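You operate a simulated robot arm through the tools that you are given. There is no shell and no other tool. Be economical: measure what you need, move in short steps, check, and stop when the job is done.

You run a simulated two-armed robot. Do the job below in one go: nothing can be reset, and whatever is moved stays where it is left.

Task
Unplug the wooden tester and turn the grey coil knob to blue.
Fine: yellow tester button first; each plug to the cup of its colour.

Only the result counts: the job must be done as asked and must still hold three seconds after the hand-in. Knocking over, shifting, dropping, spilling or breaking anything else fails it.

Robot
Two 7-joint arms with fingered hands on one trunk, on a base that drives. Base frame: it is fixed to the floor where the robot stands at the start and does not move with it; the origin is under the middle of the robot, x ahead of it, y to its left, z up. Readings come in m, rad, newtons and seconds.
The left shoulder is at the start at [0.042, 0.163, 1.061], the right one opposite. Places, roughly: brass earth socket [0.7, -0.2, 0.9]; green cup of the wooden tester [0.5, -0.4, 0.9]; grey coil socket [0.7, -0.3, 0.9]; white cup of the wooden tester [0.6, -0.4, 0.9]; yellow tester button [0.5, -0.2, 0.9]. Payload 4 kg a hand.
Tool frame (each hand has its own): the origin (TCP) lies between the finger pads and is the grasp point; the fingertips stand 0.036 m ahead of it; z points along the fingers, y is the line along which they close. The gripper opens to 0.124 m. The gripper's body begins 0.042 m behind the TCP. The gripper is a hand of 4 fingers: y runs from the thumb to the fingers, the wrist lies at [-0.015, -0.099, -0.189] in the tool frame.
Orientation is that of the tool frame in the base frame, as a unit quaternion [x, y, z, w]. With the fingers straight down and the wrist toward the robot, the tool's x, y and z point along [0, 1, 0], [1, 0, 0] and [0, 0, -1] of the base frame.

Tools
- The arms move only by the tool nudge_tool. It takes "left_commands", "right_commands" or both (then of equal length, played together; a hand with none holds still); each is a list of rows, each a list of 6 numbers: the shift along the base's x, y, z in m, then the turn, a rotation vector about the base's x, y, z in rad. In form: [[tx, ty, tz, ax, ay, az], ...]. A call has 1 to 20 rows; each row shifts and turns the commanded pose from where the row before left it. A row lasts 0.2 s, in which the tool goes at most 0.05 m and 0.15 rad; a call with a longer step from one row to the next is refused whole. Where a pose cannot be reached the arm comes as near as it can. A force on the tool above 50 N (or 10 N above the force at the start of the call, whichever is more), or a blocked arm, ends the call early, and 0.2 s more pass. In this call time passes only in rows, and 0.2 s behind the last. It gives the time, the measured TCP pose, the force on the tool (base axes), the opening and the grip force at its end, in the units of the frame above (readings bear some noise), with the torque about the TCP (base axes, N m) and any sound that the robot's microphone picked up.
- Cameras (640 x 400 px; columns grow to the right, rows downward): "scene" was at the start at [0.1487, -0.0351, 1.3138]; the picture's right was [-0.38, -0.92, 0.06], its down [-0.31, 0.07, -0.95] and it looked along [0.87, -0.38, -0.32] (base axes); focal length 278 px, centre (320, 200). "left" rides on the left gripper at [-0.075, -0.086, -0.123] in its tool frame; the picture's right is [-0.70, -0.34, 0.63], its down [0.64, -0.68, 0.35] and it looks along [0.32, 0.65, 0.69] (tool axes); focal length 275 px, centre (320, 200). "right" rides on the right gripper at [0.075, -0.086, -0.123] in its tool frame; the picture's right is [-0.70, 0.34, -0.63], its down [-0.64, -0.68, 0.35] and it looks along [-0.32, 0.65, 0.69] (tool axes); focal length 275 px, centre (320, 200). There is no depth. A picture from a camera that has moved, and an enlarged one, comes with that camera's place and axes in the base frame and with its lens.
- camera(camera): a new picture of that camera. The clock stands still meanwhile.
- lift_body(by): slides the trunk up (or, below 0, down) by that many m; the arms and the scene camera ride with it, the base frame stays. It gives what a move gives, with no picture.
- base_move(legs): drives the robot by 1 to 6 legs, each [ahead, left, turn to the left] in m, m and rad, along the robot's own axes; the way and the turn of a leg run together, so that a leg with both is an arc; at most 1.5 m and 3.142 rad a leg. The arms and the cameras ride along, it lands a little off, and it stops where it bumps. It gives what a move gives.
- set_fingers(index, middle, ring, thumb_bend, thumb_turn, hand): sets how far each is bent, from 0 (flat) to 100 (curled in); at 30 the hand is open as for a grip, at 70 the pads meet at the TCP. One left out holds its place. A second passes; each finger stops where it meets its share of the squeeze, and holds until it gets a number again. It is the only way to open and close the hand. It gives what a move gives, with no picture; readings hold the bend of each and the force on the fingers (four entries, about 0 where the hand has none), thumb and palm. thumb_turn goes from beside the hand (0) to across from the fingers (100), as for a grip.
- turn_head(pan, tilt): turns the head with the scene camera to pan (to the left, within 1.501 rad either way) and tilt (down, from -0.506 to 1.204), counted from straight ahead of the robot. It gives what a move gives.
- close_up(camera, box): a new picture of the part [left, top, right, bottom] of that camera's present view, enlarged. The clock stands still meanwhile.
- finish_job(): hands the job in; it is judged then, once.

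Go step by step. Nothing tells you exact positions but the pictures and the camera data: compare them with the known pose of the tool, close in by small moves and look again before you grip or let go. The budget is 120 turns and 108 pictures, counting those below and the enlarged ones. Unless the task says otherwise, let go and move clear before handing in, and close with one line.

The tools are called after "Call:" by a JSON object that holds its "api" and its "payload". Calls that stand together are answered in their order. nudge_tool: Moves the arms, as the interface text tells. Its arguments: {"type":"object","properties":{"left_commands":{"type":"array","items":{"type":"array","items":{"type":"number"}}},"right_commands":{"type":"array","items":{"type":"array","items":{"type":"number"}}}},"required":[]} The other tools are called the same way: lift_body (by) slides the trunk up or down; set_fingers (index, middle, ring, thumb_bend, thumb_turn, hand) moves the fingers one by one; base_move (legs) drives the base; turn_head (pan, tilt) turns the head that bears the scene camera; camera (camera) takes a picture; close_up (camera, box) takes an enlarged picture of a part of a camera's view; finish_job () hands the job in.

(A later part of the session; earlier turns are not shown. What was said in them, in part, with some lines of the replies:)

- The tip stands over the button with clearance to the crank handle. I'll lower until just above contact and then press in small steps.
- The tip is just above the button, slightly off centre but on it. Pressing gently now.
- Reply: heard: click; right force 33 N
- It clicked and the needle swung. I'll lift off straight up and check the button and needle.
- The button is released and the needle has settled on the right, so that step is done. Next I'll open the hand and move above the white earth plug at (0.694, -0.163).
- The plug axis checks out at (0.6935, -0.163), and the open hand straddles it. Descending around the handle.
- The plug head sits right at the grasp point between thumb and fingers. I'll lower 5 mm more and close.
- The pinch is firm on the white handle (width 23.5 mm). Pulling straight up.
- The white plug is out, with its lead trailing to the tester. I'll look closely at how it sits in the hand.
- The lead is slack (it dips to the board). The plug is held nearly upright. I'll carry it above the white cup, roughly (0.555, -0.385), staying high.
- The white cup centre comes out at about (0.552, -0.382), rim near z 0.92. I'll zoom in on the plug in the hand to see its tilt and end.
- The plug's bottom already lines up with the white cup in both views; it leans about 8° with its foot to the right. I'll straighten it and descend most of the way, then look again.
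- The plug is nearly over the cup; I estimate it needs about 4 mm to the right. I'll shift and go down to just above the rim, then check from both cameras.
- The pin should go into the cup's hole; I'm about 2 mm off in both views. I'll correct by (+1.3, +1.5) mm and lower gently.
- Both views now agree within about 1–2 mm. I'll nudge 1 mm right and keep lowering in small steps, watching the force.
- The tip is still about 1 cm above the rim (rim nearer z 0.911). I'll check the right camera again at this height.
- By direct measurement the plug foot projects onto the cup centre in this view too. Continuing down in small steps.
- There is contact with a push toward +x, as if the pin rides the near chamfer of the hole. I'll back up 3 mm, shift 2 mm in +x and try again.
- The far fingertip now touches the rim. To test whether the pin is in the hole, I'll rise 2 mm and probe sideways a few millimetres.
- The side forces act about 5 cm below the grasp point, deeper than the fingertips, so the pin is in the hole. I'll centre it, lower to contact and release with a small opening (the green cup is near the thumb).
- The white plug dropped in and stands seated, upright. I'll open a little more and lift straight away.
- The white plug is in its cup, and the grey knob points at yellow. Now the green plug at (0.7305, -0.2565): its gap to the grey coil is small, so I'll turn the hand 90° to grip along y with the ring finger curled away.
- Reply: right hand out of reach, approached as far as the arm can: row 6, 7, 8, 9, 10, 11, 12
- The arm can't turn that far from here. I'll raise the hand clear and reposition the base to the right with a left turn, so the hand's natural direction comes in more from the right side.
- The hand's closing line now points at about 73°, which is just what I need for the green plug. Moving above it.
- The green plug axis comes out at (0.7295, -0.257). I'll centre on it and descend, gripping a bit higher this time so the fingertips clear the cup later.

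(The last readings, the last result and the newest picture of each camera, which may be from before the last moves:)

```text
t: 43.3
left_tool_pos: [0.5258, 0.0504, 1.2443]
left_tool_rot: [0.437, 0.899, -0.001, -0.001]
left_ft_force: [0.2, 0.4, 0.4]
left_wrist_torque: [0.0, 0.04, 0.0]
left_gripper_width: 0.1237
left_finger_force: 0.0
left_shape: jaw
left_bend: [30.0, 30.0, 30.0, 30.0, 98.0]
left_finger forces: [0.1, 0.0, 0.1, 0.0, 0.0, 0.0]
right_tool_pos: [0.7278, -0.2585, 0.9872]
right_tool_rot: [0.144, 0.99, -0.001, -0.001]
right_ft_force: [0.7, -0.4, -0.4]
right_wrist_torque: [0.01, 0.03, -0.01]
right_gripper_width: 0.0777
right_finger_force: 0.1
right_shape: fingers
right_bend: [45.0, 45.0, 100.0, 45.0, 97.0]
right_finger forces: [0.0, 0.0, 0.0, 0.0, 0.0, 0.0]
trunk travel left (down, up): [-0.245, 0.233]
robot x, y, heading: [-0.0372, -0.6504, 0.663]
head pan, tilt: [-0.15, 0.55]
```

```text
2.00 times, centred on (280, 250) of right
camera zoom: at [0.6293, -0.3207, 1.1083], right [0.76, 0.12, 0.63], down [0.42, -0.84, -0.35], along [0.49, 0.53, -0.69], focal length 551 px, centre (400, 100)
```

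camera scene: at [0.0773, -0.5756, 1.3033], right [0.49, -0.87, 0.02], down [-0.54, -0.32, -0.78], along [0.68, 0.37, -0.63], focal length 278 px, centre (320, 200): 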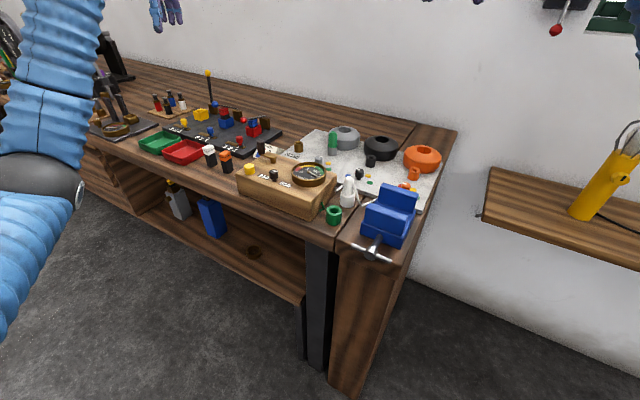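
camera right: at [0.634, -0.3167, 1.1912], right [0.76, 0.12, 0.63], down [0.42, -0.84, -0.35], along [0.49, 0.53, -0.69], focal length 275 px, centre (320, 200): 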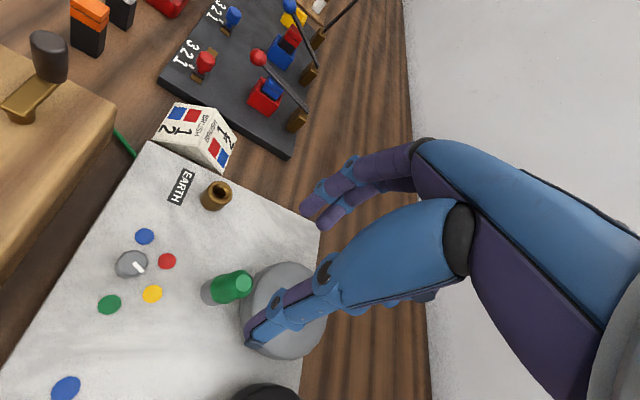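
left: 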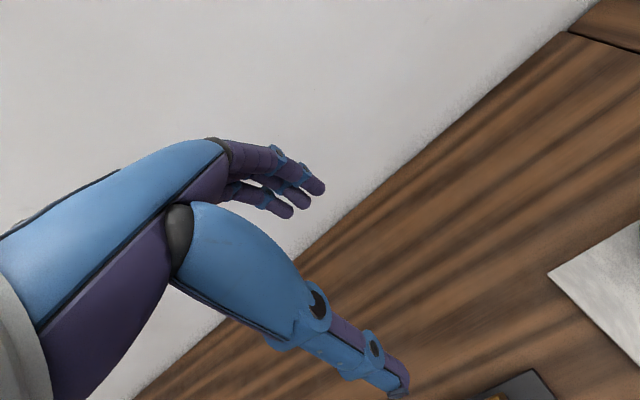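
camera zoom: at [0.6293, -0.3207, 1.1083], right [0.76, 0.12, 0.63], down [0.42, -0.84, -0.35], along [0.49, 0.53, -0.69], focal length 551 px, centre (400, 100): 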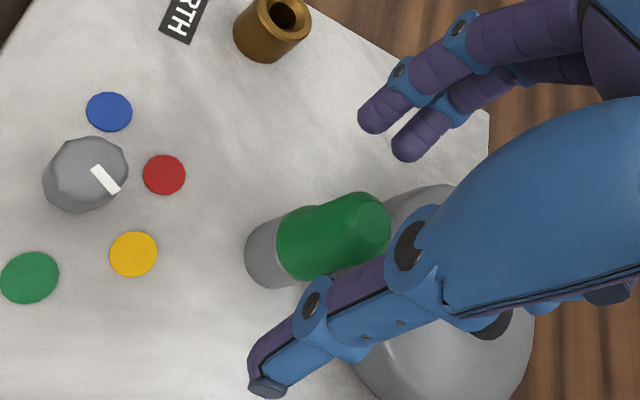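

The plug stands between thumb and fingers, with clearance to the coil. Small correction, final descent, and grip.

Call:
{"api": "nudge_tool", "payload": {"right_commands": [[0.001, 0.0015, -0.015, 0, 0, 0], [0, 0, -0.019, 0, 0, 0]]}}

Call:
{"api": "set_fingers", "payload": {"hand": "right", "index": 70, "middle": 70, "thumb_bend": 70}}

Call:
{"api": "close_up", "payload": {"camera": "scene", "box": [300, 90, 400, 170]}}

```text
t: 43.9
left_tool_pos: [0.5254, 0.0494, 1.2429]
left_tool_rot: [0.438, 0.899, -0.001, 0.0]
left_ft_force: [-0.1, 0.4, -0.2]
left_wrist_torque: [0.02, 0.0, -0.03]
left_gripper_width: 0.1234
left_finger_force: 0.1
left_shape: jaw
left_bend: [30.0, 30.0, 30.0, 30.0, 98.0]
left_finger forces: [0.0, 0.0, 0.0, 0.1, 0.0, 0.0]
right_tool_pos: [0.7283, -0.2568, 0.9519]
right_tool_rot: [0.145, 0.989, 0.0, -0.002]
right_ft_force: [0.6, 0.0, -0.1]
right_wrist_torque: [0.02, 0.01, -0.04]
right_gripper_width: 0.0774
right_finger_force: 0.0
right_shape: fingers
right_bend: [45.0, 45.0, 100.0, 45.0, 97.0]
right_finger forces: [0.0, 0.0, 0.0, 0.1, 0.0, 0.0]
trunk travel left (down, up): [-0.245, 0.233]
robot x, y, heading: [-0.0383, -0.6484, 0.667]
head pan, tilt: [-0.15, 0.55]
```

```text
t: 44.9
left_tool_pos: [0.5244, 0.0499, 1.2444]
left_tool_rot: [0.438, 0.899, 0.0, 0.0]
left_ft_force: [-1.2, 0.7, 0.3]
left_wrist_torque: [-0.02, 0.04, 0.01]
left_gripper_width: 0.1237
left_finger_force: 0.1
left_shape: jaw
left_bend: [30.0, 30.0, 30.0, 30.0, 98.0]
left_finger forces: [0.0, 0.0, 0.0, 0.0, 0.0, 0.0]
right_tool_pos: [0.728, -0.2588, 0.9519]
right_tool_rot: [0.144, 0.99, 0.0, -0.001]
right_ft_force: [1.7, -1.9, 2.2]
right_wrist_torque: [0.25, -0.14, 0.02]
right_gripper_width: 0.0218
right_finger_force: 13.2
right_shape: fingers
right_bend: [64.0, 64.0, 100.0, 65.0, 96.0]
right_finger forces: [5.4, 7.9, 0.0, 0.1, 14.1, 0.0]
trunk travel left (down, up): [-0.245, 0.233]
robot x, y, heading: [-0.0404, -0.6498, 0.663]
head pan, tilt: [-0.15, 0.55]
```

```text
5.00 times, centred on (350, 130) of scene
camera zoom: at [0.0772, -0.5758, 1.3034], right [0.49, -0.87, 0.02], down [-0.54, -0.32, -0.78], along [0.68, 0.37, -0.63], focal length 1390 px, centre (170, 550)
```

zoom: 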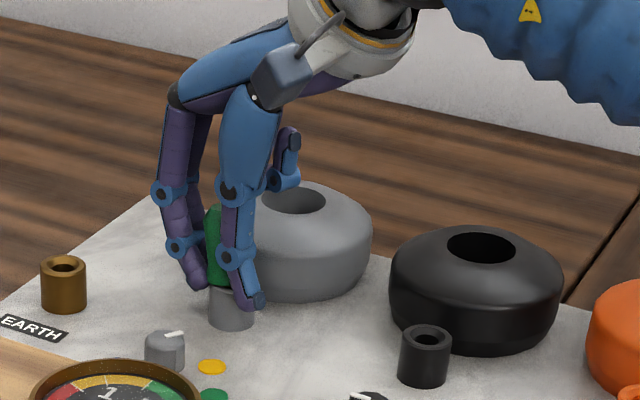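

A firm grip on the green plug with the coil untouched. Pulling straight up.

Call:
{"api": "nudge_tool", "payload": {"right_commands": [[0, 0, 0.01, 0, 0, 0], [0, 0, 0.01, 0, 0, 0], [0, 0, 0.015, 0, 0, 0], [0, 0, 0.02, 0, 0, 0], [0, 0, 0.03, 0, 0, 0], [0, 0, 0.035, 0, 0, 0]]}}

Call:
{"api": "close_up", "payload": {"camera": "scene", "box": [220, 60, 420, 220]}}

```text
t: 46.3
left_tool_pos: [0.5245, 0.0493, 1.2439]
left_tool_rot: [0.437, 0.9, 0.001, 0.0]
left_ft_force: [-0.7, -0.5, -0.3]
left_wrist_torque: [0.0, -0.01, 0.03]
left_gripper_width: 0.124
left_finger_force: 0.1
left_shape: jaw
left_bend: [30.0, 30.0, 30.0, 30.0, 98.0]
left_finger forces: [0.0, 0.0, 0.0, 0.0, 0.0, 0.0]
right_tool_pos: [0.7256, -0.256, 1.0718]
right_tool_rot: [0.144, 0.99, 0.0, 0.0]
right_ft_force: [-1.0, -0.5, -0.2]
right_wrist_torque: [0.01, -0.02, 0.03]
right_gripper_width: 0.0158
right_finger_force: 12.3
right_shape: fingers
right_bend: [65.0, 65.0, 100.0, 68.0, 96.0]
right_finger forces: [5.4, 8.0, 0.0, 0.0, 11.6, 0.0]
trunk travel left (down, up): [-0.245, 0.233]
robot x, y, heading: [-0.0385, -0.6488, 0.662]
head pan, tilt: [-0.15, 0.55]
```

```text
2.50 times, centred on (320, 140) of scene
camera zoom: at [0.0766, -0.5757, 1.3035], right [0.49, -0.87, 0.02], down [-0.54, -0.32, -0.78], along [0.68, 0.37, -0.63], focal length 695 px, centre (320, 350)
```

zoom: 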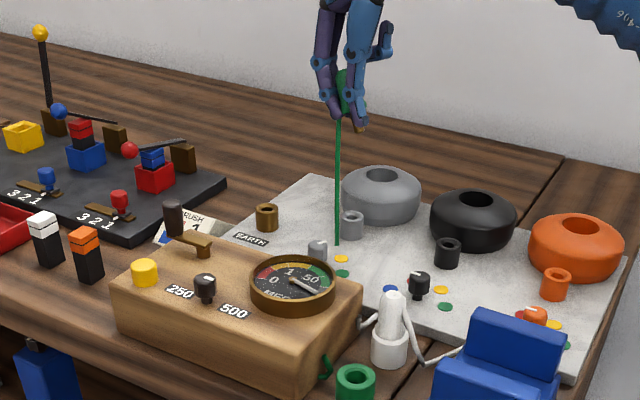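

The green plug is out with its lead slack. The green cup is at about (0.486, -0.384), and the tester's side is close on its left, so I'll turn the hand back while carrying the plug there, staying high.

Call:
{"api": "nudge_tool", "payload": {"right_commands": [[-0.0302, -0.01625, 0.001, 0, 0, -0.148], [-0.0302, -0.01625, 0.001, 0, 0, -0.148], [-0.0302, -0.01625, 0.001, 0, 0, -0.148], [-0.0302, -0.01625, 0.001, 0, 0, -0.148], [-0.0302, -0.01625, 0.001, 0, 0, -0.148], [-0.0302, -0.01625, 0, 0, 0, -0.148], [-0.0302, -0.01625, 0, 0, 0, -0.148], [-0.0302, -0.01625, 0, 0, 0, -0.148]]}}

Call:
{"api": "close_up", "payload": {"camera": "scene", "box": [260, 90, 420, 240]}}

Call:
{"api": "close_up", "payload": {"camera": "right", "box": [140, 160, 400, 340]}}

```text
t: 48.1
left_tool_pos: [0.522, 0.0498, 1.2441]
left_tool_rot: [0.437, 0.899, 0.0, 0.001]
left_ft_force: [-0.9, 0.0, -0.3]
left_wrist_torque: [-0.02, -0.03, 0.02]
left_gripper_width: 0.1238
left_finger_force: 0.0
left_shape: jaw
left_bend: [30.0, 30.0, 30.0, 30.0, 98.0]
left_finger forces: [0.0, 0.1, 0.0, 0.0, 0.0, 0.1]
right_tool_pos: [0.4856, -0.386, 1.08]
right_tool_rot: [0.672, 0.74, 0.001, 0.002]
right_ft_force: [0.2, -0.7, -1.3]
right_wrist_torque: [-0.01, -0.03, 0.0]
right_gripper_width: 0.0156
right_finger_force: 13.0
right_shape: fingers
right_bend: [65.0, 65.0, 100.0, 68.0, 96.0]
right_finger forces: [5.2, 7.8, 0.1, 0.1, 11.4, 0.0]
trunk travel left (down, up): [-0.245, 0.233]
robot x, y, heading: [-0.0404, -0.6513, 0.662]
head pan, tilt: [-0.15, 0.55]
```

```text
2.67 times, centred on (340, 165) of scene
camera zoom: at [0.0752, -0.5757, 1.3038], right [0.49, -0.87, 0.02], down [-0.54, -0.32, -0.78], along [0.68, 0.37, -0.63], focal length 741 px, centre (267, 293)
```

zoom: 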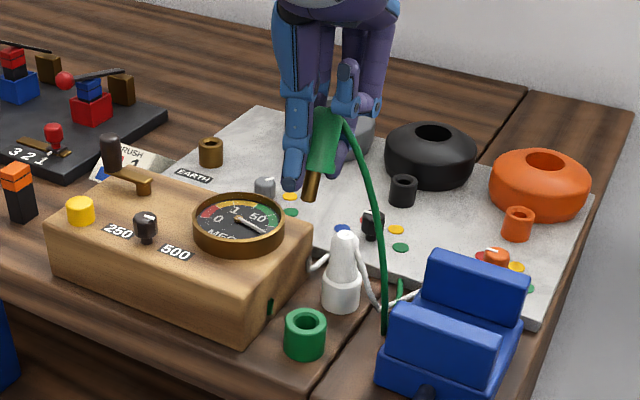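

```text
2.22 times, centred on (270, 250) of right
camera zoom: at [0.3897, -0.3208, 1.2031], right [0.4, -0.66, 0.63], down [-0.62, -0.71, -0.35], along [0.68, -0.25, -0.69], focal length 612 px, centre (431, 89)
```

zoom: 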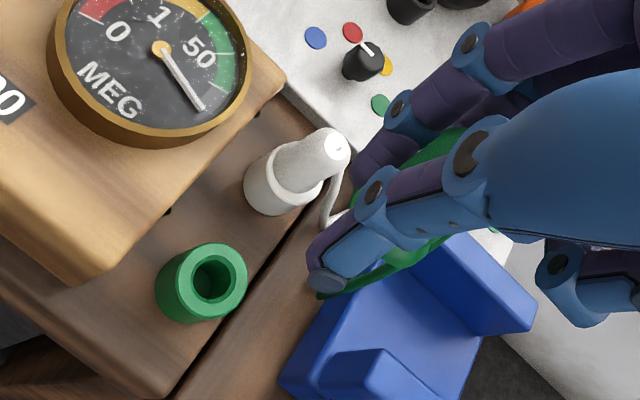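

Now I can see the plug and its brass pin from the side: it leans about 7.5° with its foot toward the tester. I'll straighten it, shift by (+5.5, +5.5) mm to bring the pin over the cup, and lower part-way.

Call:
{"api": "nudge_tool", "payload": {"right_commands": [[0.0055, 0.0055, 0, -0.13, 0, 0], [0, 0, -0.03, 0, 0, 0], [0, 0, -0.035, 0, 0, 0], [0, 0, -0.025, 0, 0, 0]]}}

Call:
{"api": "close_up", "payload": {"camera": "scene", "box": [300, 140, 380, 230]}}

Call:
{"api": "close_up", "payload": {"camera": "right", "box": [140, 160, 400, 340]}}

```text
t: 49.1
left_tool_pos: [0.5264, 0.0486, 1.2436]
left_tool_rot: [0.438, 0.899, -0.001, 0.0]
left_ft_force: [-0.3, -0.2, 0.6]
left_wrist_torque: [0.04, 0.01, 0.0]
left_gripper_width: 0.1237
left_finger_force: 0.0
left_shape: jaw
left_bend: [30.0, 30.0, 30.0, 30.0, 98.0]
left_finger forces: [0.0, 0.0, 0.1, 0.0, 0.0, 0.0]
right_tool_pos: [0.4925, -0.3818, 0.9875]
right_tool_rot: [0.671, 0.739, -0.049, 0.043]
right_ft_force: [-0.3, 0.5, -0.1]
right_wrist_torque: [0.01, 0.01, -0.02]
right_gripper_width: 0.0153
right_finger_force: 12.4
right_shape: fingers
right_bend: [65.0, 65.0, 100.0, 68.0, 96.0]
right_finger forces: [5.2, 7.8, 0.1, 0.0, 11.2, 0.1]
trunk travel left (down, up): [-0.245, 0.233]
robot x, y, heading: [-0.0427, -0.6474, 0.663]
head pan, tilt: [-0.15, 0.55]
```

```text
4.44 times, centred on (340, 185) of scene
camera zoom: at [0.0779, -0.5756, 1.3032], right [0.49, -0.87, 0.02], down [-0.54, -0.32, -0.78], along [0.68, 0.37, -0.63], focal length 1236 px, centre (231, 267)
```

zoom: 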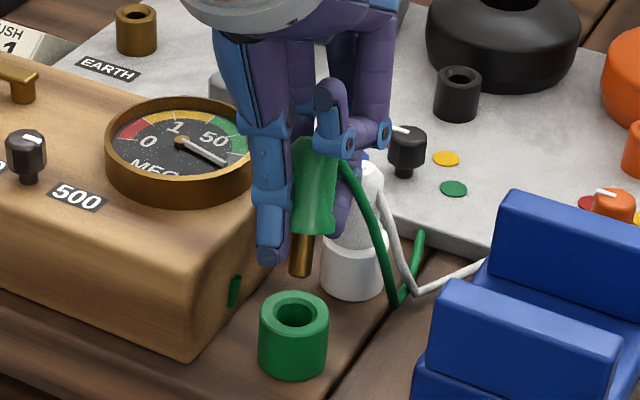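

```text
2.22 times, centred on (270, 250) of right
camera zoom: at [0.3987, -0.3016, 1.1001], right [0.4, -0.57, 0.71], down [-0.62, -0.75, -0.25], along [0.68, -0.34, -0.65], focal length 612 px, centre (431, 89)
```

zoom: 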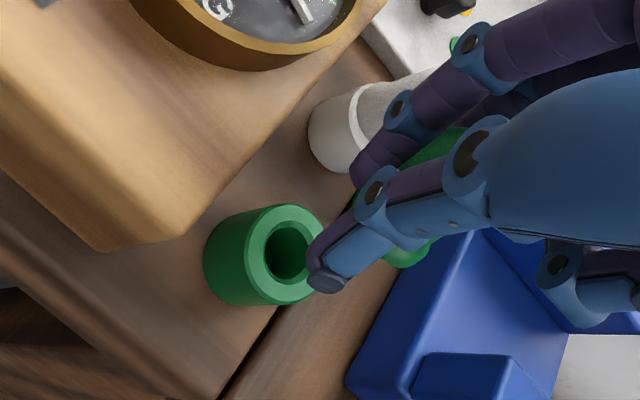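

The pin is now right above the green cup within about 1–2 mm. A slight further straightening, then lower toward the rim.

Call:
{"api": "nudge_tool", "payload": {"right_commands": [[-0.001, 0.002, 0, -0.04, 0, 0], [0, 0, -0.01, 0, 0, 0], [0, 0, -0.008, 0, 0, 0]]}}

Call:
{"api": "close_up", "payload": {"camera": "scene", "box": [310, 160, 370, 220]}}

Call:
{"api": "close_up", "payload": {"camera": "right", "box": [200, 220, 320, 310]}}

```text
t: 49.9
left_tool_pos: [0.5247, 0.0485, 1.2431]
left_tool_rot: [0.437, 0.899, 0.0, 0.001]
left_ft_force: [0.2, -0.8, 0.6]
left_wrist_torque: [0.03, -0.01, 0.01]
left_gripper_width: 0.1236
left_finger_force: 0.1
left_shape: jaw
left_bend: [30.0, 30.0, 30.0, 30.0, 98.0]
left_finger forces: [0.0, 0.1, 0.0, 0.1, 0.0, 0.0]
right_tool_pos: [0.492, -0.3788, 0.97]
right_tool_rot: [0.669, 0.738, -0.064, 0.057]
right_ft_force: [0.0, 0.4, -0.7]
right_wrist_torque: [-0.02, -0.01, -0.01]
right_gripper_width: 0.0155
right_finger_force: 11.7
right_shape: fingers
right_bend: [65.0, 65.0, 100.0, 68.0, 96.0]
right_finger forces: [5.2, 7.7, 0.1, 0.0, 11.2, 0.0]
trunk travel left (down, up): [-0.245, 0.233]
robot x, y, heading: [-0.0378, -0.6484, 0.661]
head pan, tilt: [-0.15, 0.55]
```

```text
6.67 times, centred on (340, 190) of scene
camera zoom: at [0.0772, -0.5753, 1.3033], right [0.49, -0.87, 0.02], down [-0.54, -0.32, -0.78], along [0.68, 0.37, -0.63], focal length 1853 px, centre (187, 267)
```

zoom: 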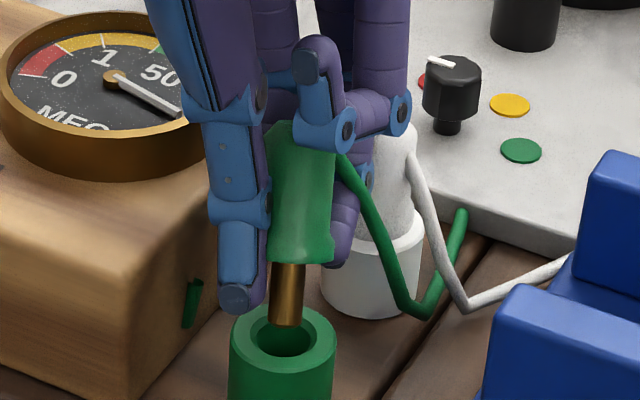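

```text
4.44 times, centred on (260, 265) of right
camera zoom: at [0.3972, -0.2947, 1.0788], right [0.4, -0.54, 0.74], down [-0.62, -0.76, -0.22], along [0.68, -0.36, -0.64], focal length 1224 px, centre (587, -89)
```

zoom: 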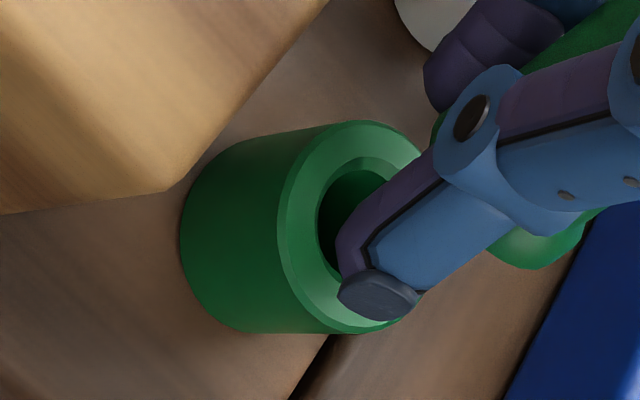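

The brass pin is directly over the hole. Small nudge and down into the cup in small steps.

Call:
{"api": "nudge_tool", "payload": {"right_commands": [[-0.0012, 0.0007, -0.003, 0, 0, 0], [0, 0, -0.003, 0, 0, 0], [0, 0, -0.003, 0, 0, 0], [0, 0, -0.003, 0, 0, 0]]}}

Call:
{"api": "close_up", "payload": {"camera": "scene", "box": [310, 160, 370, 220]}}

```text
t: 50.9
left_tool_pos: [0.5253, 0.0496, 1.244]
left_tool_rot: [0.437, 0.899, 0.0, 0.0]
left_ft_force: [-0.2, 0.0, -0.6]
left_wrist_torque: [0.0, -0.02, -0.03]
left_gripper_width: 0.1236
left_finger_force: 0.0
left_shape: jaw
left_bend: [30.0, 30.0, 30.0, 30.0, 98.0]
left_finger forces: [0.0, 0.0, 0.0, 0.0, 0.0, 0.1]
right_tool_pos: [0.4899, -0.3774, 0.9565]
right_tool_rot: [0.669, 0.738, -0.061, 0.057]
right_ft_force: [3.9, 1.5, 3.8]
right_wrist_torque: [0.0, -0.05, 0.04]
right_gripper_width: 0.0151
right_finger_force: 12.9
right_shape: fingers
right_bend: [65.0, 65.0, 100.0, 68.0, 96.0]
right_finger forces: [5.5, 8.4, 0.0, 0.1, 11.3, 0.0]
trunk travel left (down, up): [-0.245, 0.233]
robot x, y, heading: [-0.0385, -0.6493, 0.659]
head pan, tilt: [-0.15, 0.55]
```

```text
6.67 times, centred on (340, 190) of scene
camera zoom: at [0.0773, -0.5757, 1.3034], right [0.49, -0.87, 0.02], down [-0.54, -0.32, -0.78], along [0.68, 0.37, -0.63], focal length 1853 px, centre (187, 267)
```

zoom: 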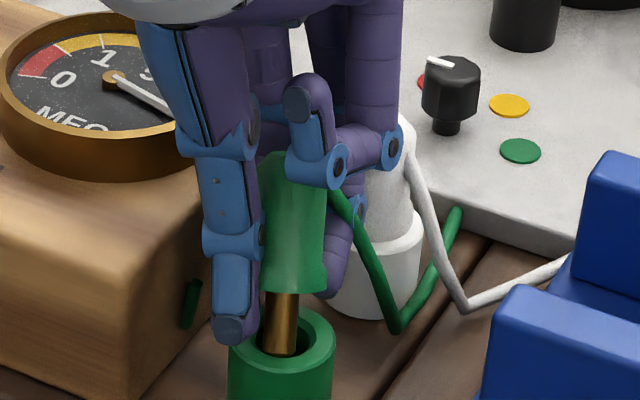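

The pin has entered the hole, pressing lightly on the near wall. I'll shift 2 mm in +x and lower further.

Call:
{"api": "nudge_tool", "payload": {"right_commands": [[0.0015, 0, 0, 0, 0, 0], [0, 0, -0.003, 0, 0, 0], [0, 0, -0.003, 0, 0, 0], [0, 0, -0.003, 0, 0, 0]]}}

Call:
{"api": "close_up", "payload": {"camera": "scene", "box": [310, 160, 370, 220]}}

```text
t: 51.9
left_tool_pos: [0.5243, 0.051, 1.2439]
left_tool_rot: [0.437, 0.899, 0.0, 0.0]
left_ft_force: [-0.2, 0.1, 1.2]
left_wrist_torque: [-0.02, 0.02, 0.0]
left_gripper_width: 0.1239
left_finger_force: 0.0
left_shape: jaw
left_bend: [30.0, 30.0, 30.0, 30.0, 98.0]
left_finger forces: [0.0, 0.1, 0.0, 0.0, 0.1, 0.0]
right_tool_pos: [0.4911, -0.3786, 0.9482]
right_tool_rot: [0.669, 0.738, -0.062, 0.056]
right_ft_force: [5.1, 0.9, 9.0]
right_wrist_torque: [0.04, -0.06, 0.0]
right_gripper_width: 0.0151
right_finger_force: 17.0
right_shape: fingers
right_bend: [65.0, 65.0, 100.0, 68.0, 97.0]
right_finger forces: [6.1, 9.6, 0.0, 0.1, 18.5, 0.0]
trunk travel left (down, up): [-0.245, 0.233]
robot x, y, heading: [-0.0393, -0.65, 0.663]
head pan, tilt: [-0.15, 0.55]
```

```text
6.67 times, centred on (340, 190) of scene
camera zoom: at [0.0771, -0.5758, 1.3035], right [0.49, -0.87, 0.02], down [-0.54, -0.32, -0.78], along [0.68, 0.37, -0.63], focal length 1853 px, centre (187, 267)
```

zoom: 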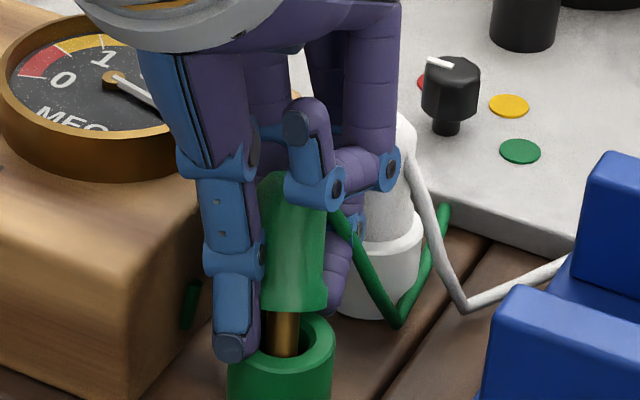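

The thumb touches the rim and the pin is well inside. Releasing with a small opening.

Call:
{"api": "set_fingers", "payload": {"hand": "right", "index": 58, "middle": 58, "thumb_bend": 54}}

Call:
{"api": "close_up", "payload": {"camera": "scene", "box": [310, 160, 370, 220]}}

```text
t: 52.9
left_tool_pos: [0.526, 0.0503, 1.244]
left_tool_rot: [0.438, 0.899, 0.0, 0.001]
left_ft_force: [-0.3, 0.1, 0.4]
left_wrist_torque: [-0.01, -0.02, 0.0]
left_gripper_width: 0.1237
left_finger_force: 0.0
left_shape: jaw
left_bend: [30.0, 30.0, 30.0, 30.0, 98.0]
left_finger forces: [0.0, 0.0, 0.0, 0.0, 0.0, 0.0]
right_tool_pos: [0.4904, -0.3777, 0.9463]
right_tool_rot: [0.669, 0.738, -0.063, 0.057]
right_ft_force: [0.0, -0.3, -0.2]
right_wrist_torque: [-0.01, 0.01, 0.01]
right_gripper_width: 0.0444
right_finger_force: 0.0
right_shape: fingers
right_bend: [57.0, 57.0, 100.0, 54.0, 97.0]
right_finger forces: [0.0, 0.1, 0.1, 0.1, 0.0, 0.0]
trunk travel left (down, up): [-0.245, 0.233]
robot x, y, heading: [-0.0386, -0.6494, 0.664]
head pan, tilt: [-0.15, 0.55]
```

```text
6.67 times, centred on (340, 190) of scene
camera zoom: at [0.0771, -0.5756, 1.3033], right [0.49, -0.87, 0.02], down [-0.54, -0.32, -0.78], along [0.68, 0.37, -0.63], focal length 1853 px, centre (187, 267)
```

zoom: 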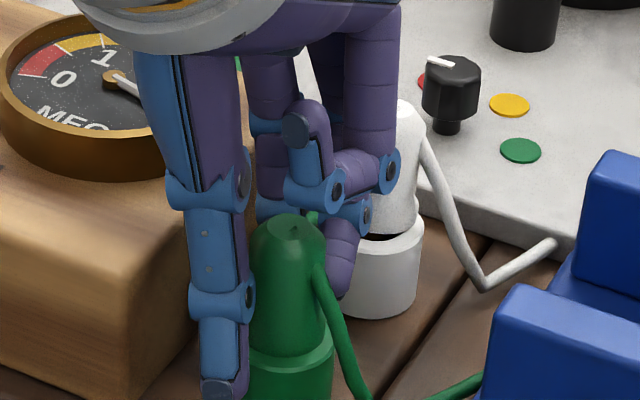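

The green plug has dropped home. Lifting away straight up and checking.

Call:
{"api": "nudge_tool", "payload": {"right_commands": [[0, 0, 0.015, 0, 0, 0], [0, 0, 0.025, 0, 0, 0], [0, 0, 0.04, 0, 0, 0], [0, 0, 0.04, 0, 0, 0], [0, 0, 0.04, 0, 0, 0]]}}

Call:
{"api": "close_up", "payload": {"camera": "scene", "box": [220, 80, 420, 230]}}

```text
t: 54.1
left_tool_pos: [0.5241, 0.0493, 1.2449]
left_tool_rot: [0.437, 0.899, 0.001, -0.001]
left_ft_force: [-0.1, -0.3, -0.2]
left_wrist_torque: [0.01, 0.04, 0.03]
left_gripper_width: 0.1237
left_finger_force: 0.0
left_shape: jaw
left_bend: [30.0, 30.0, 30.0, 30.0, 98.0]
left_finger forces: [0.1, 0.0, 0.1, 0.0, 0.0, 0.1]
right_tool_pos: [0.4896, -0.3773, 1.1083]
right_tool_rot: [0.669, 0.738, -0.062, 0.057]
right_ft_force: [0.1, -0.6, 0.2]
right_wrist_torque: [0.02, -0.04, -0.03]
right_gripper_width: 0.0444
right_finger_force: 0.1
right_shape: fingers
right_bend: [57.0, 57.0, 100.0, 54.0, 97.0]
right_finger forces: [0.1, 0.0, 0.1, 0.1, 0.1, 0.0]
trunk travel left (down, up): [-0.245, 0.233]
robot x, y, heading: [-0.0402, -0.6472, 0.664]
head pan, tilt: [-0.15, 0.55]
```

```text
2.67 times, centred on (320, 155) of scene
camera zoom: at [0.0762, -0.5757, 1.3035], right [0.49, -0.87, 0.02], down [-0.54, -0.32, -0.78], along [0.68, 0.37, -0.63], focal length 741 px, centre (320, 320)
```

zoom: 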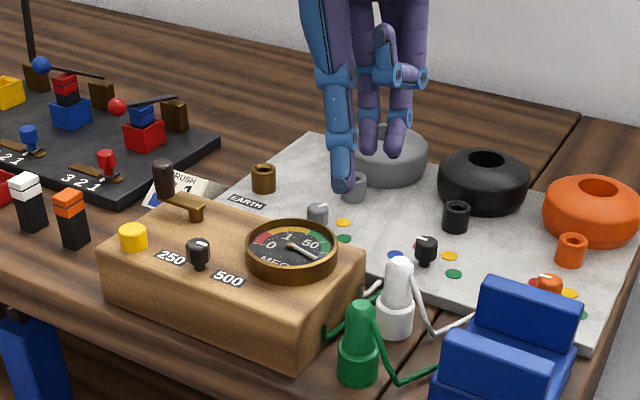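

Both plugs are home in the cups of their colour. The grey knob's axis is at (0.6485, -0.261), dots at blue +90°, red +30°, yellow -30°, green -90°; it now points to yellow, so it needs +120° (two grips). Moving above it with the hand straightened.

Call:
{"api": "nudge_tool", "payload": {"right_commands": [[0, 0, 0, 0.085, 0, 0], [0, 0, 0, 0.085, 0, 0], [0.0318, 0.0233, 0, 0, 0, 0], [0.0318, 0.0233, 0, 0, 0, 0], [0.0318, 0.0233, 0, 0, 0, 0], [0.0318, 0.0233, 0, 0, 0, 0], [0.0318, 0.0233, 0, 0, 0, 0], [0, 0, -0.04, 0, 0, 0], [0, 0, -0.04, 0, 0, 0], [0, 0, -0.03, 0, 0, 0]]}}

Call:
{"api": "close_up", "payload": {"camera": "scene", "box": [260, 90, 390, 190]}}

Call:
{"api": "close_up", "payload": {"camera": "right", "box": [160, 160, 400, 340]}}

```text
t: 56.3
left_tool_pos: [0.5257, 0.0503, 1.2438]
left_tool_rot: [0.437, 0.899, 0.0, -0.001]
left_ft_force: [0.4, 0.3, 0.2]
left_wrist_torque: [-0.01, -0.02, -0.01]
left_gripper_width: 0.1238
left_finger_force: 0.1
left_shape: jaw
left_bend: [30.0, 30.0, 30.0, 30.0, 98.0]
left_finger forces: [0.1, 0.0, 0.1, 0.0, 0.0, 0.0]
right_tool_pos: [0.6492, -0.2624, 0.9979]
right_tool_rot: [0.672, 0.741, -0.001, 0.0]
right_ft_force: [0.1, 0.1, -0.1]
right_wrist_torque: [-0.03, 0.01, -0.01]
right_gripper_width: 0.0448
right_finger_force: 0.1
right_shape: fingers
right_bend: [57.0, 57.0, 100.0, 54.0, 97.0]
right_finger forces: [0.0, 0.0, 0.1, 0.0, 0.1, 0.1]
trunk travel left (down, up): [-0.245, 0.233]
robot x, y, heading: [-0.0417, -0.6516, 0.663]
head pan, tilt: [-0.15, 0.55]
```

```text
4.00 times, centred on (325, 140) of scene
camera zoom: at [0.0778, -0.5756, 1.3032], right [0.49, -0.87, 0.02], down [-0.54, -0.32, -0.78], along [0.68, 0.37, -0.63], focal length 1112 px, centre (300, 440)
```

zoom: 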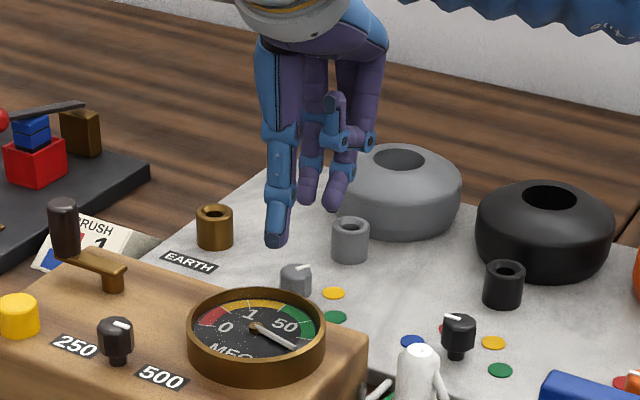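

```text
2.22 times, centred on (280, 250) of right
camera zoom: at [0.5554, -0.1975, 1.1203], right [0.4, -0.66, 0.63], down [-0.62, -0.71, -0.35], along [0.68, -0.25, -0.69], focal length 612 px, centre (409, 89)
```

zoom: 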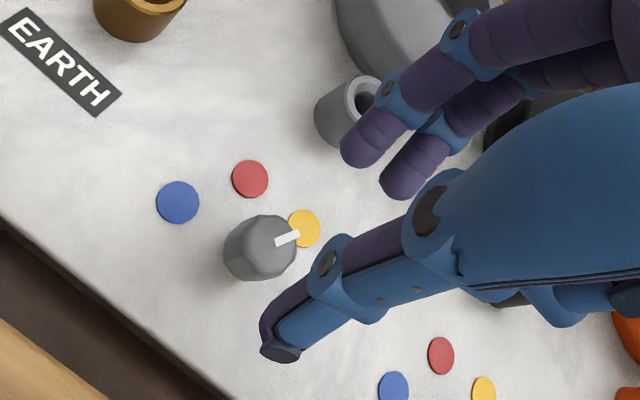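

The knob lies between the open fingers. Lowering to the knob head and closing.

Call:
{"api": "nudge_tool", "payload": {"right_commands": [[-0.0007, 0.0015, -0.02, 0, 0, 0], [0, 0, -0.02, 0, 0, 0], [0, 0, -0.012, 0, 0, 0]]}}

Call:
{"api": "set_fingers", "payload": {"hand": "right", "index": 70, "middle": 70, "thumb_bend": 70}}

Call:
{"api": "close_up", "payload": {"camera": "scene", "box": [270, 110, 370, 190]}}

Call:
{"api": "close_up", "payload": {"camera": "right", "box": [160, 160, 400, 340]}}

```text
t: 57.1
left_tool_pos: [0.5259, 0.0497, 1.2434]
left_tool_rot: [0.438, 0.899, -0.001, 0.0]
left_ft_force: [-0.1, -0.3, 0.3]
left_wrist_torque: [0.04, 0.08, 0.01]
left_gripper_width: 0.1236
left_finger_force: 0.0
left_shape: jaw
left_bend: [30.0, 30.0, 30.0, 30.0, 98.0]
left_finger forces: [0.0, 0.0, 0.1, 0.0, 0.0, 0.0]
right_tool_pos: [0.6477, -0.2606, 0.9454]
right_tool_rot: [0.671, 0.741, 0.0, 0.0]
right_ft_force: [0.5, -0.2, 0.0]
right_wrist_torque: [-0.02, -0.03, 0.01]
right_gripper_width: 0.0446
right_finger_force: 0.0
right_shape: fingers
right_bend: [57.0, 57.0, 100.0, 54.0, 97.0]
right_finger forces: [0.0, 0.1, 0.1, 0.1, 0.0, 0.0]
trunk travel left (down, up): [-0.245, 0.233]
robot x, y, heading: [-0.0393, -0.6486, 0.665]
head pan, tilt: [-0.15, 0.55]
```

```text
t: 58.1
left_tool_pos: [0.5245, 0.0497, 1.2436]
left_tool_rot: [0.438, 0.899, -0.001, 0.0]
left_ft_force: [-0.3, -0.9, -0.1]
left_wrist_torque: [-0.02, 0.01, 0.01]
left_gripper_width: 0.1237
left_finger_force: 0.0
left_shape: jaw
left_bend: [30.0, 30.0, 30.0, 30.0, 98.0]
left_finger forces: [0.0, 0.1, 0.0, 0.0, 0.1, 0.0]
right_tool_pos: [0.6484, -0.2605, 0.9456]
right_tool_rot: [0.671, 0.741, 0.0, 0.0]
right_ft_force: [0.3, -1.2, -0.8]
right_wrist_torque: [-0.05, -0.1, 0.02]
right_gripper_width: 0.0181
right_finger_force: 8.4
right_shape: fingers
right_bend: [65.0, 67.0, 100.0, 67.0, 97.0]
right_finger forces: [6.0, 3.3, 0.1, 0.0, 7.7, 0.0]
trunk travel left (down, up): [-0.245, 0.233]
robot x, y, heading: [-0.04, -0.6496, 0.667]
head pan, tilt: [-0.15, 0.55]
```

```text
5.00 times, centred on (320, 150) of scene
camera zoom: at [0.0774, -0.5756, 1.3033], right [0.49, -0.87, 0.02], down [-0.54, -0.32, -0.78], along [0.68, 0.37, -0.63], focal length 1390 px, centre (320, 450)
```

zoom: 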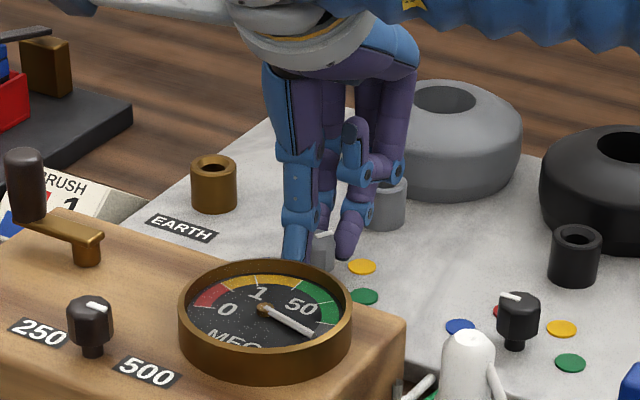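

```text
2.22 times, centred on (280, 250) of right
camera zoom: at [0.5542, -0.1959, 1.0683], right [0.4, -0.66, 0.63], down [-0.62, -0.71, -0.35], along [0.68, -0.25, -0.69], focal length 612 px, centre (409, 89)
```

zoom: 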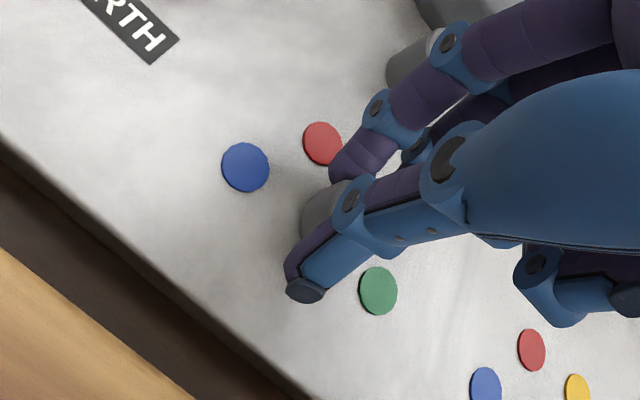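

Gripped the knob. Turning left (counter-clockwise from above) about 64°.

Call:
{"api": "nudge_tool", "payload": {"right_commands": [[0, 0, 0, 0, 0, 0.14], [0, 0, 0, 0, 0, 0.14], [0, 0, 0, 0, 0, 0.14], [0, 0, 0, 0, 0, 0.14], [0, 0, 0, 0, 0, 0.14], [0, 0, 0, 0, 0, 0.14], [0, 0, 0, 0, 0, 0.14], [0, 0, 0, 0, 0, 0.14]]}}

Call:
{"api": "close_up", "payload": {"camera": "scene", "box": [290, 120, 350, 170]}}

Call:
{"api": "close_up", "payload": {"camera": "right", "box": [160, 160, 400, 340]}}

```text
t: 59.9
left_tool_pos: [0.5255, 0.0493, 1.2427]
left_tool_rot: [0.438, 0.899, -0.001, -0.001]
left_ft_force: [-0.4, 0.4, 0.1]
left_wrist_torque: [0.04, -0.03, -0.01]
left_gripper_width: 0.1234
left_finger_force: 0.1
left_shape: jaw
left_bend: [30.0, 30.0, 30.0, 30.0, 98.0]
left_finger forces: [0.0, 0.0, 0.0, 0.1, 0.0, 0.0]
right_tool_pos: [0.6493, -0.2603, 0.9478]
right_tool_rot: [0.175, 0.985, 0.001, -0.001]
right_ft_force: [17.5, -1.4, 4.2]
right_wrist_torque: [0.07, -0.63, -0.1]
right_gripper_width: 0.0172
right_finger_force: 12.7
right_shape: fingers
right_bend: [65.0, 66.0, 100.0, 67.0, 98.0]
right_finger forces: [5.1, 13.7, 0.1, 0.0, 7.1, 0.0]
trunk travel left (down, up): [-0.245, 0.233]
robot x, y, heading: [-0.0382, -0.6462, 0.668]
head pan, tilt: [-0.15, 0.55]
```

```text
8.00 times, centred on (320, 145) of scene
camera zoom: at [0.0786, -0.5758, 1.3032], right [0.49, -0.87, 0.02], down [-0.54, -0.32, -0.78], along [0.68, 0.37, -0.63], focal length 2224 px, centre (320, 640)
```

zoom: 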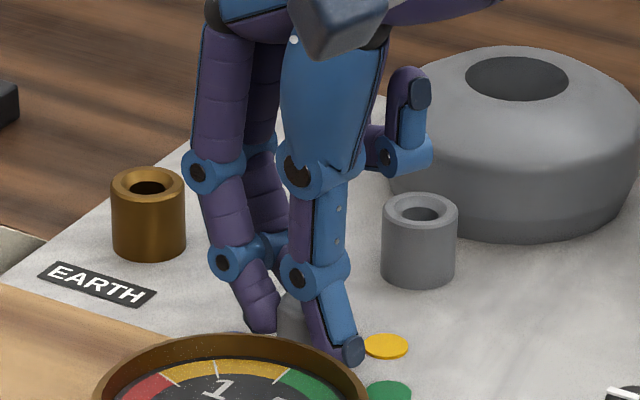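

```text
2.22 times, centred on (280, 250) of right
camera zoom: at [0.5487, -0.317, 1.0684], right [0.77, 0.08, 0.63], down [0.37, -0.86, -0.35], along [0.52, 0.5, -0.69], focal length 612 px, centre (409, 89)
```

zoom: 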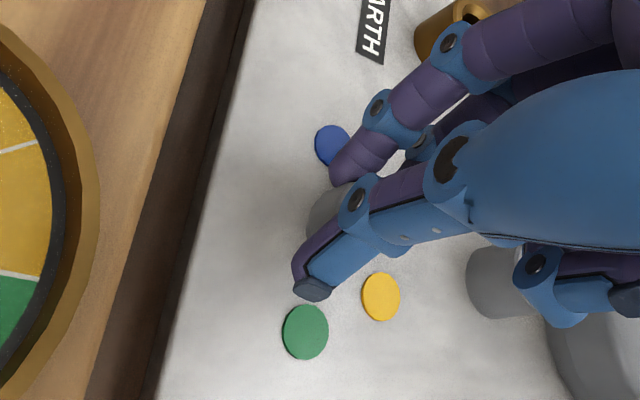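

There's a side load of 17 N from off-centre turning. I'll release, lift a little and check where the pointer is.

Call:
{"api": "set_fingers", "payload": {"hand": "right", "index": 56, "middle": 56, "thumb_bend": 54}}

Call:
{"api": "nudge_tool", "payload": {"right_commands": [[0, 0, 0.02, 0, 0, 0], [0, 0, 0.03, 0, 0, 0]]}}

Call:
{"api": "close_up", "payload": {"camera": "right", "box": [140, 160, 380, 340]}}

```text
t: 60.9
left_tool_pos: [0.5245, 0.0489, 1.2434]
left_tool_rot: [0.438, 0.899, 0.0, 0.0]
left_ft_force: [0.5, 0.5, -0.7]
left_wrist_torque: [0.01, -0.02, 0.03]
left_gripper_width: 0.1239
left_finger_force: 0.0
left_shape: jaw
left_bend: [30.0, 30.0, 30.0, 30.0, 98.0]
left_finger forces: [0.0, 0.0, 0.1, 0.1, 0.1, 0.0]
right_tool_pos: [0.6498, -0.2605, 0.9469]
right_tool_rot: [0.176, 0.984, 0.0, -0.002]
right_ft_force: [0.0, -0.3, 0.1]
right_wrist_torque: [-0.01, 0.02, 0.0]
right_gripper_width: 0.0463
right_finger_force: 0.1
right_shape: fingers
right_bend: [56.0, 56.0, 100.0, 54.0, 98.0]
right_finger forces: [0.1, 0.1, 0.0, 0.0, 0.0, 0.0]
trunk travel left (down, up): [-0.245, 0.233]
robot x, y, heading: [-0.0364, -0.6481, 0.665]
head pan, tilt: [-0.15, 0.55]
```

```text
t: 61.5
left_tool_pos: [0.5247, 0.0497, 1.245]
left_tool_rot: [0.437, 0.899, 0.001, 0.0]
left_ft_force: [-0.2, 0.4, -0.4]
left_wrist_torque: [0.03, 0.03, 0.03]
left_gripper_width: 0.1238
left_finger_force: 0.0
left_shape: jaw
left_bend: [30.0, 30.0, 30.0, 30.0, 98.0]
left_finger forces: [0.0, 0.1, 0.1, 0.0, 0.0, 0.0]
right_tool_pos: [0.649, -0.2596, 0.9954]
right_tool_rot: [0.176, 0.984, -0.002, 0.0]
right_ft_force: [-0.3, -0.3, 0.9]
right_wrist_torque: [0.01, -0.01, 0.0]
right_gripper_width: 0.0465
right_finger_force: 0.1
right_shape: fingers
right_bend: [56.0, 56.0, 100.0, 54.0, 98.0]
right_finger forces: [0.0, 0.0, 0.0, 0.1, 0.0, 0.0]
trunk travel left (down, up): [-0.245, 0.233]
robot x, y, heading: [-0.0397, -0.6496, 0.666]
head pan, tilt: [-0.15, 0.55]
```

```text
2.22 times, centred on (260, 250) of right
camera zoom: at [0.5473, -0.3153, 1.1185], right [0.77, 0.08, 0.63], down [0.37, -0.86, -0.35], along [0.52, 0.5, -0.69], focal length 612 px, centre (453, 89)
```

zoom: 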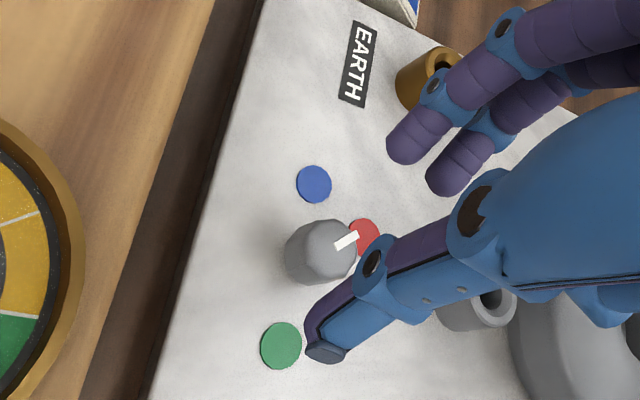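

The pointer moved exactly to red. I'll turn the hand back, regrip 1 mm further in +x, and do the same turn again to reach blue.

Call:
{"api": "nudge_tool", "payload": {"right_commands": [[0, 0, 0, 0, 0, -0.14], [0, 0, 0, 0, 0, -0.14], [0, 0, 0, 0, 0, -0.14], [0, 0, 0, 0, 0, -0.14], [0, 0, 0, 0, 0, -0.14], [0, 0, 0, 0, 0, -0.14], [0, 0, 0, 0, 0, -0.14], [0, 0, 0, 0, 0, -0.14], [0.001, 0, -0.02, 0, 0, 0], [0, 0, -0.03, 0, 0, 0]]}}

Call:
{"api": "set_fingers", "payload": {"hand": "right", "index": 70, "middle": 70, "thumb_bend": 70}}

Call:
{"api": "nudge_tool", "payload": {"right_commands": [[0, 0, 0, 0, 0, 0.14], [0, 0, 0, 0, 0, 0.14], [0, 0, 0, 0, 0, 0.14], [0, 0, 0, 0, 0, 0.14], [0, 0, 0, 0, 0, 0.14], [0, 0, 0, 0, 0, 0.14], [0, 0, 0, 0, 0, 0.14], [0, 0, 0, 0, 0, 0.13]]}}

Call:
{"api": "set_fingers", "payload": {"hand": "right", "index": 56, "middle": 56, "thumb_bend": 54}}

Call:
{"api": "nudge_tool", "payload": {"right_commands": [[0, 0, 0.02, 0, 0, 0], [0, 0, 0.03, 0, 0, 0]]}}

Call:
{"api": "close_up", "payload": {"camera": "right", "box": [140, 160, 380, 340]}}

```text
t: 63.7
left_tool_pos: [0.5263, 0.0494, 1.2422]
left_tool_rot: [0.437, 0.899, -0.001, 0.0]
left_ft_force: [-0.8, 0.0, -0.1]
left_wrist_torque: [-0.01, -0.02, 0.02]
left_gripper_width: 0.1235
left_finger_force: 0.0
left_shape: jaw
left_bend: [30.0, 30.0, 30.0, 30.0, 98.0]
left_finger forces: [0.0, 0.0, 0.0, 0.1, 0.0, 0.0]
right_tool_pos: [0.6506, -0.2584, 0.947]
right_tool_rot: [0.672, 0.741, 0.0, 0.001]
right_ft_force: [0.0, -0.1, -0.2]
right_wrist_torque: [0.02, -0.01, 0.0]
right_gripper_width: 0.0463
right_finger_force: 0.1
right_shape: fingers
right_bend: [56.0, 56.0, 100.0, 54.0, 98.0]
right_finger forces: [0.1, 0.0, 0.1, 0.0, 0.0, 0.0]
trunk travel left (down, up): [-0.245, 0.233]
robot x, y, heading: [-0.0409, -0.6505, 0.67]
head pan, tilt: [-0.15, 0.55]
```

```text
t: 64.7
left_tool_pos: [0.5247, 0.0496, 1.2432]
left_tool_rot: [0.437, 0.899, 0.0, 0.001]
left_ft_force: [-0.2, 0.0, 0.1]
left_wrist_torque: [-0.07, 0.01, -0.02]
left_gripper_width: 0.1236
left_finger_force: 0.2
left_shape: jaw
left_bend: [30.0, 30.0, 30.0, 30.0, 98.0]
left_finger forces: [0.0, 0.0, 0.0, 0.1, 0.0, 0.0]
right_tool_pos: [0.6509, -0.2588, 0.9488]
right_tool_rot: [0.672, 0.741, 0.0, 0.0]
right_ft_force: [-3.6, -1.3, 0.0]
right_wrist_torque: [-0.02, 0.09, 0.01]
right_gripper_width: 0.0174
right_finger_force: 8.3
right_shape: fingers
right_bend: [66.0, 68.0, 100.0, 66.0, 97.0]
right_finger forces: [4.3, 2.7, 0.1, 0.0, 9.5, 0.0]
trunk travel left (down, up): [-0.245, 0.233]
robot x, y, heading: [-0.0343, -0.6501, 0.67]
head pan, tilt: [-0.15, 0.55]
```

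```text
t: 66.5
left_tool_pos: [0.5265, 0.0492, 1.2428]
left_tool_rot: [0.438, 0.899, -0.001, 0.0]
left_ft_force: [0.2, -0.4, 0.6]
left_wrist_torque: [-0.01, 0.0, 0.02]
left_gripper_width: 0.1236
left_finger_force: 0.1
left_shape: jaw
left_bend: [30.0, 30.0, 30.0, 30.0, 98.0]
left_finger forces: [0.0, 0.0, 0.1, 0.0, 0.0, 0.1]
right_tool_pos: [0.6512, -0.2601, 0.946]
right_tool_rot: [0.181, 0.983, 0.001, 0.0]
right_ft_force: [16.9, -0.8, 8.0]
right_wrist_torque: [0.01, -0.66, -0.2]
right_gripper_width: 0.0162
right_finger_force: 17.6
right_shape: fingers
right_bend: [64.0, 67.0, 100.0, 68.0, 96.0]
right_finger forces: [5.8, 20.7, 0.0, 0.1, 8.8, 0.1]
trunk travel left (down, up): [-0.245, 0.233]
robot x, y, heading: [-0.0409, -0.6478, 0.662]
head pan, tilt: [-0.15, 0.55]
```

```text
t: 67.5
left_tool_pos: [0.5254, 0.0496, 1.2432]
left_tool_rot: [0.438, 0.899, -0.001, 0.0]
left_ft_force: [-0.2, 0.3, -0.8]
left_wrist_torque: [-0.02, -0.01, -0.01]
left_gripper_width: 0.124
left_finger_force: 0.1
left_shape: jaw
left_bend: [30.0, 30.0, 30.0, 30.0, 98.0]
left_finger forces: [0.1, 0.0, 0.0, 0.0, 0.0, 0.0]
right_tool_pos: [0.6499, -0.259, 0.9454]
right_tool_rot: [0.18, 0.984, 0.001, -0.001]
right_ft_force: [0.4, 0.6, 0.7]
right_wrist_torque: [0.0, -0.01, 0.02]
right_gripper_width: 0.0464
right_finger_force: 0.2
right_shape: fingers
right_bend: [56.0, 56.0, 100.0, 54.0, 97.0]
right_finger forces: [0.0, 0.0, 0.1, 0.0, 0.1, 0.0]
trunk travel left (down, up): [-0.245, 0.233]
robot x, y, heading: [-0.0377, -0.6492, 0.667]
head pan, tilt: [-0.15, 0.55]
```

```text
t: 68.1
left_tool_pos: [0.5239, 0.0488, 1.2436]
left_tool_rot: [0.437, 0.899, 0.001, 0.0]
left_ft_force: [0.3, 0.8, -0.1]
left_wrist_torque: [0.02, 0.03, 0.0]
left_gripper_width: 0.1236
left_finger_force: 0.0
left_shape: jaw
left_bend: [30.0, 30.0, 30.0, 30.0, 98.0]
left_finger forces: [0.0, 0.0, 0.0, 0.0, 0.0, 0.0]
right_tool_pos: [0.6505, -0.2593, 0.9961]
right_tool_rot: [0.181, 0.984, -0.001, 0.0]
right_ft_force: [-0.3, -0.5, 0.3]
right_wrist_torque: [0.0, 0.0, 0.08]
right_gripper_width: 0.046
right_finger_force: 0.0
right_shape: fingers
right_bend: [56.0, 56.0, 100.0, 54.0, 97.0]
right_finger forces: [0.0, 0.1, 0.0, 0.0, 0.0, 0.0]
trunk travel left (down, up): [-0.245, 0.233]
robot x, y, heading: [-0.0409, -0.6523, 0.67]
head pan, tilt: [-0.15, 0.55]
```

```text
2.22 times, centred on (260, 250) of right
camera zoom: at [0.5479, -0.3149, 1.1179], right [0.77, 0.07, 0.63], down [0.36, -0.87, -0.35], along [0.53, 0.49, -0.69], focal length 612 px, centre (453, 89)
```

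zoom: 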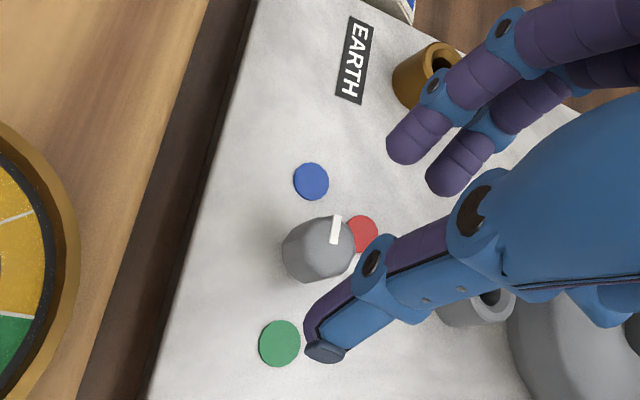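

The pointer's direction works out to about 90°, i.e. at blue. I'll lift clear and do a final check of everything.

Call:
{"api": "nudge_tool", "payload": {"right_commands": [[0, 0, 0.045, 0, 0, 0], [0, 0, 0.045, 0, 0, 0], [0, 0, 0.045, 0, 0, 0], [0, 0, 0.045, 0, 0, 0], [0, -0.045, 0, 0, 0, 0], [0, -0.045, 0, 0, 0, 0], [0, -0.045, 0, 0, 0, 0]]}}

Call:
{"api": "close_up", "payload": {"camera": "scene", "box": [220, 90, 440, 240]}}

Call:
{"api": "close_up", "payload": {"camera": "scene", "box": [300, 140, 350, 180]}}

Call:
{"api": "camera", "payload": {"camera": "scene"}}

```text
t: 69.7
left_tool_pos: [0.5245, 0.0488, 1.2447]
left_tool_rot: [0.438, 0.899, 0.0, -0.001]
left_ft_force: [0.0, -0.5, -0.2]
left_wrist_torque: [0.0, 0.02, -0.02]
left_gripper_width: 0.1234
left_finger_force: 0.1
left_shape: jaw
left_bend: [30.0, 30.0, 30.0, 30.0, 98.0]
left_finger forces: [0.0, 0.0, 0.0, 0.1, 0.0, 0.0]
right_tool_pos: [0.6511, -0.3952, 1.1767]
right_tool_rot: [0.18, 0.984, 0.001, -0.002]
right_ft_force: [-0.4, -0.6, 0.7]
right_wrist_torque: [0.0, 0.0, 0.02]
right_gripper_width: 0.0465
right_finger_force: 0.1
right_shape: fingers
right_bend: [56.0, 56.0, 100.0, 54.0, 97.0]
right_finger forces: [0.0, 0.1, 0.1, 0.1, 0.0, 0.0]
trunk travel left (down, up): [-0.245, 0.233]
robot x, y, heading: [-0.0409, -0.6496, 0.663]
head pan, tilt: [-0.15, 0.55]
```

```text
2.67 times, centred on (330, 165) of scene
camera zoom: at [0.0775, -0.5772, 1.3035], right [0.49, -0.87, 0.02], down [-0.54, -0.32, -0.78], along [0.68, 0.37, -0.63], focal length 741 px, centre (293, 293)
```

zoom: 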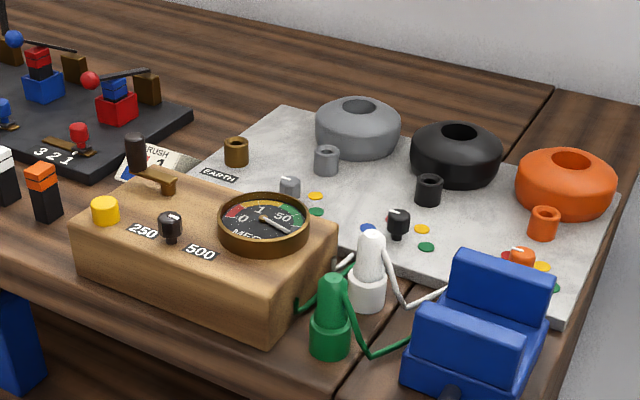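

```text
10.00 times, centred on (325, 160) of scene
camera zoom: at [0.0775, -0.5772, 1.3035], right [0.49, -0.87, 0.02], down [-0.54, -0.32, -0.78], along [0.68, 0.37, -0.63], focal length 2780 px, centre (270, 600)
```

zoom: 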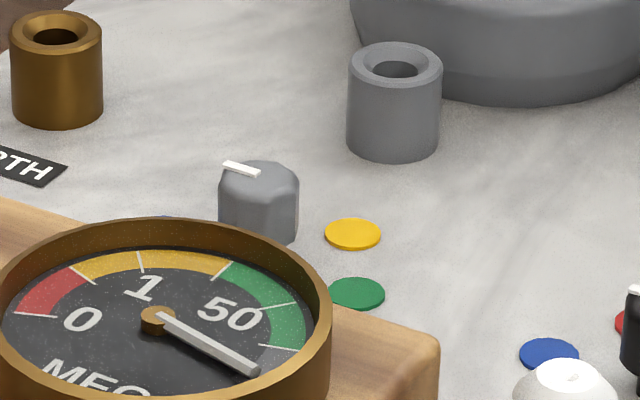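

```text
28 pictures are left
camera scene: at [0.0775, -0.5772, 1.3035], right [0.49, -0.87, 0.02], down [-0.54, -0.32, -0.78], along [0.68, 0.37, -0.63], focal length 278 px, centre (320, 200)
```

scene: 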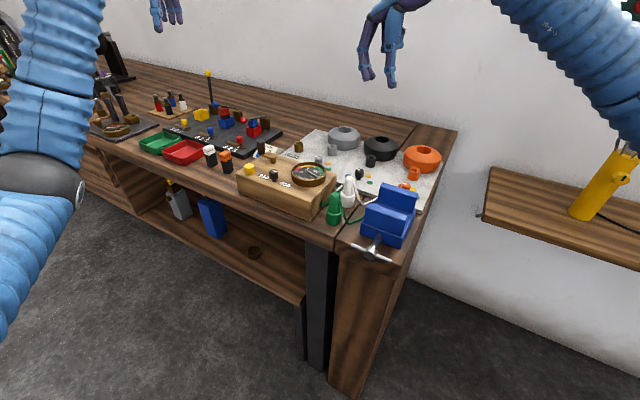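

Everything checks out: the yellow button was pressed first, the white and green plugs stand in their own cups, the grey knob points at blue, and the hand is clear. Handing in.

Call:
{"api": "finish_job", "payload": {}}

```text
The job is handed in.
```

The job is handed in: I pressed the yellow tester button first (it clicked and the needle swung), then put the white and green plugs in their own cups and turned the grey coil knob to blue, which the last pictures confirm.
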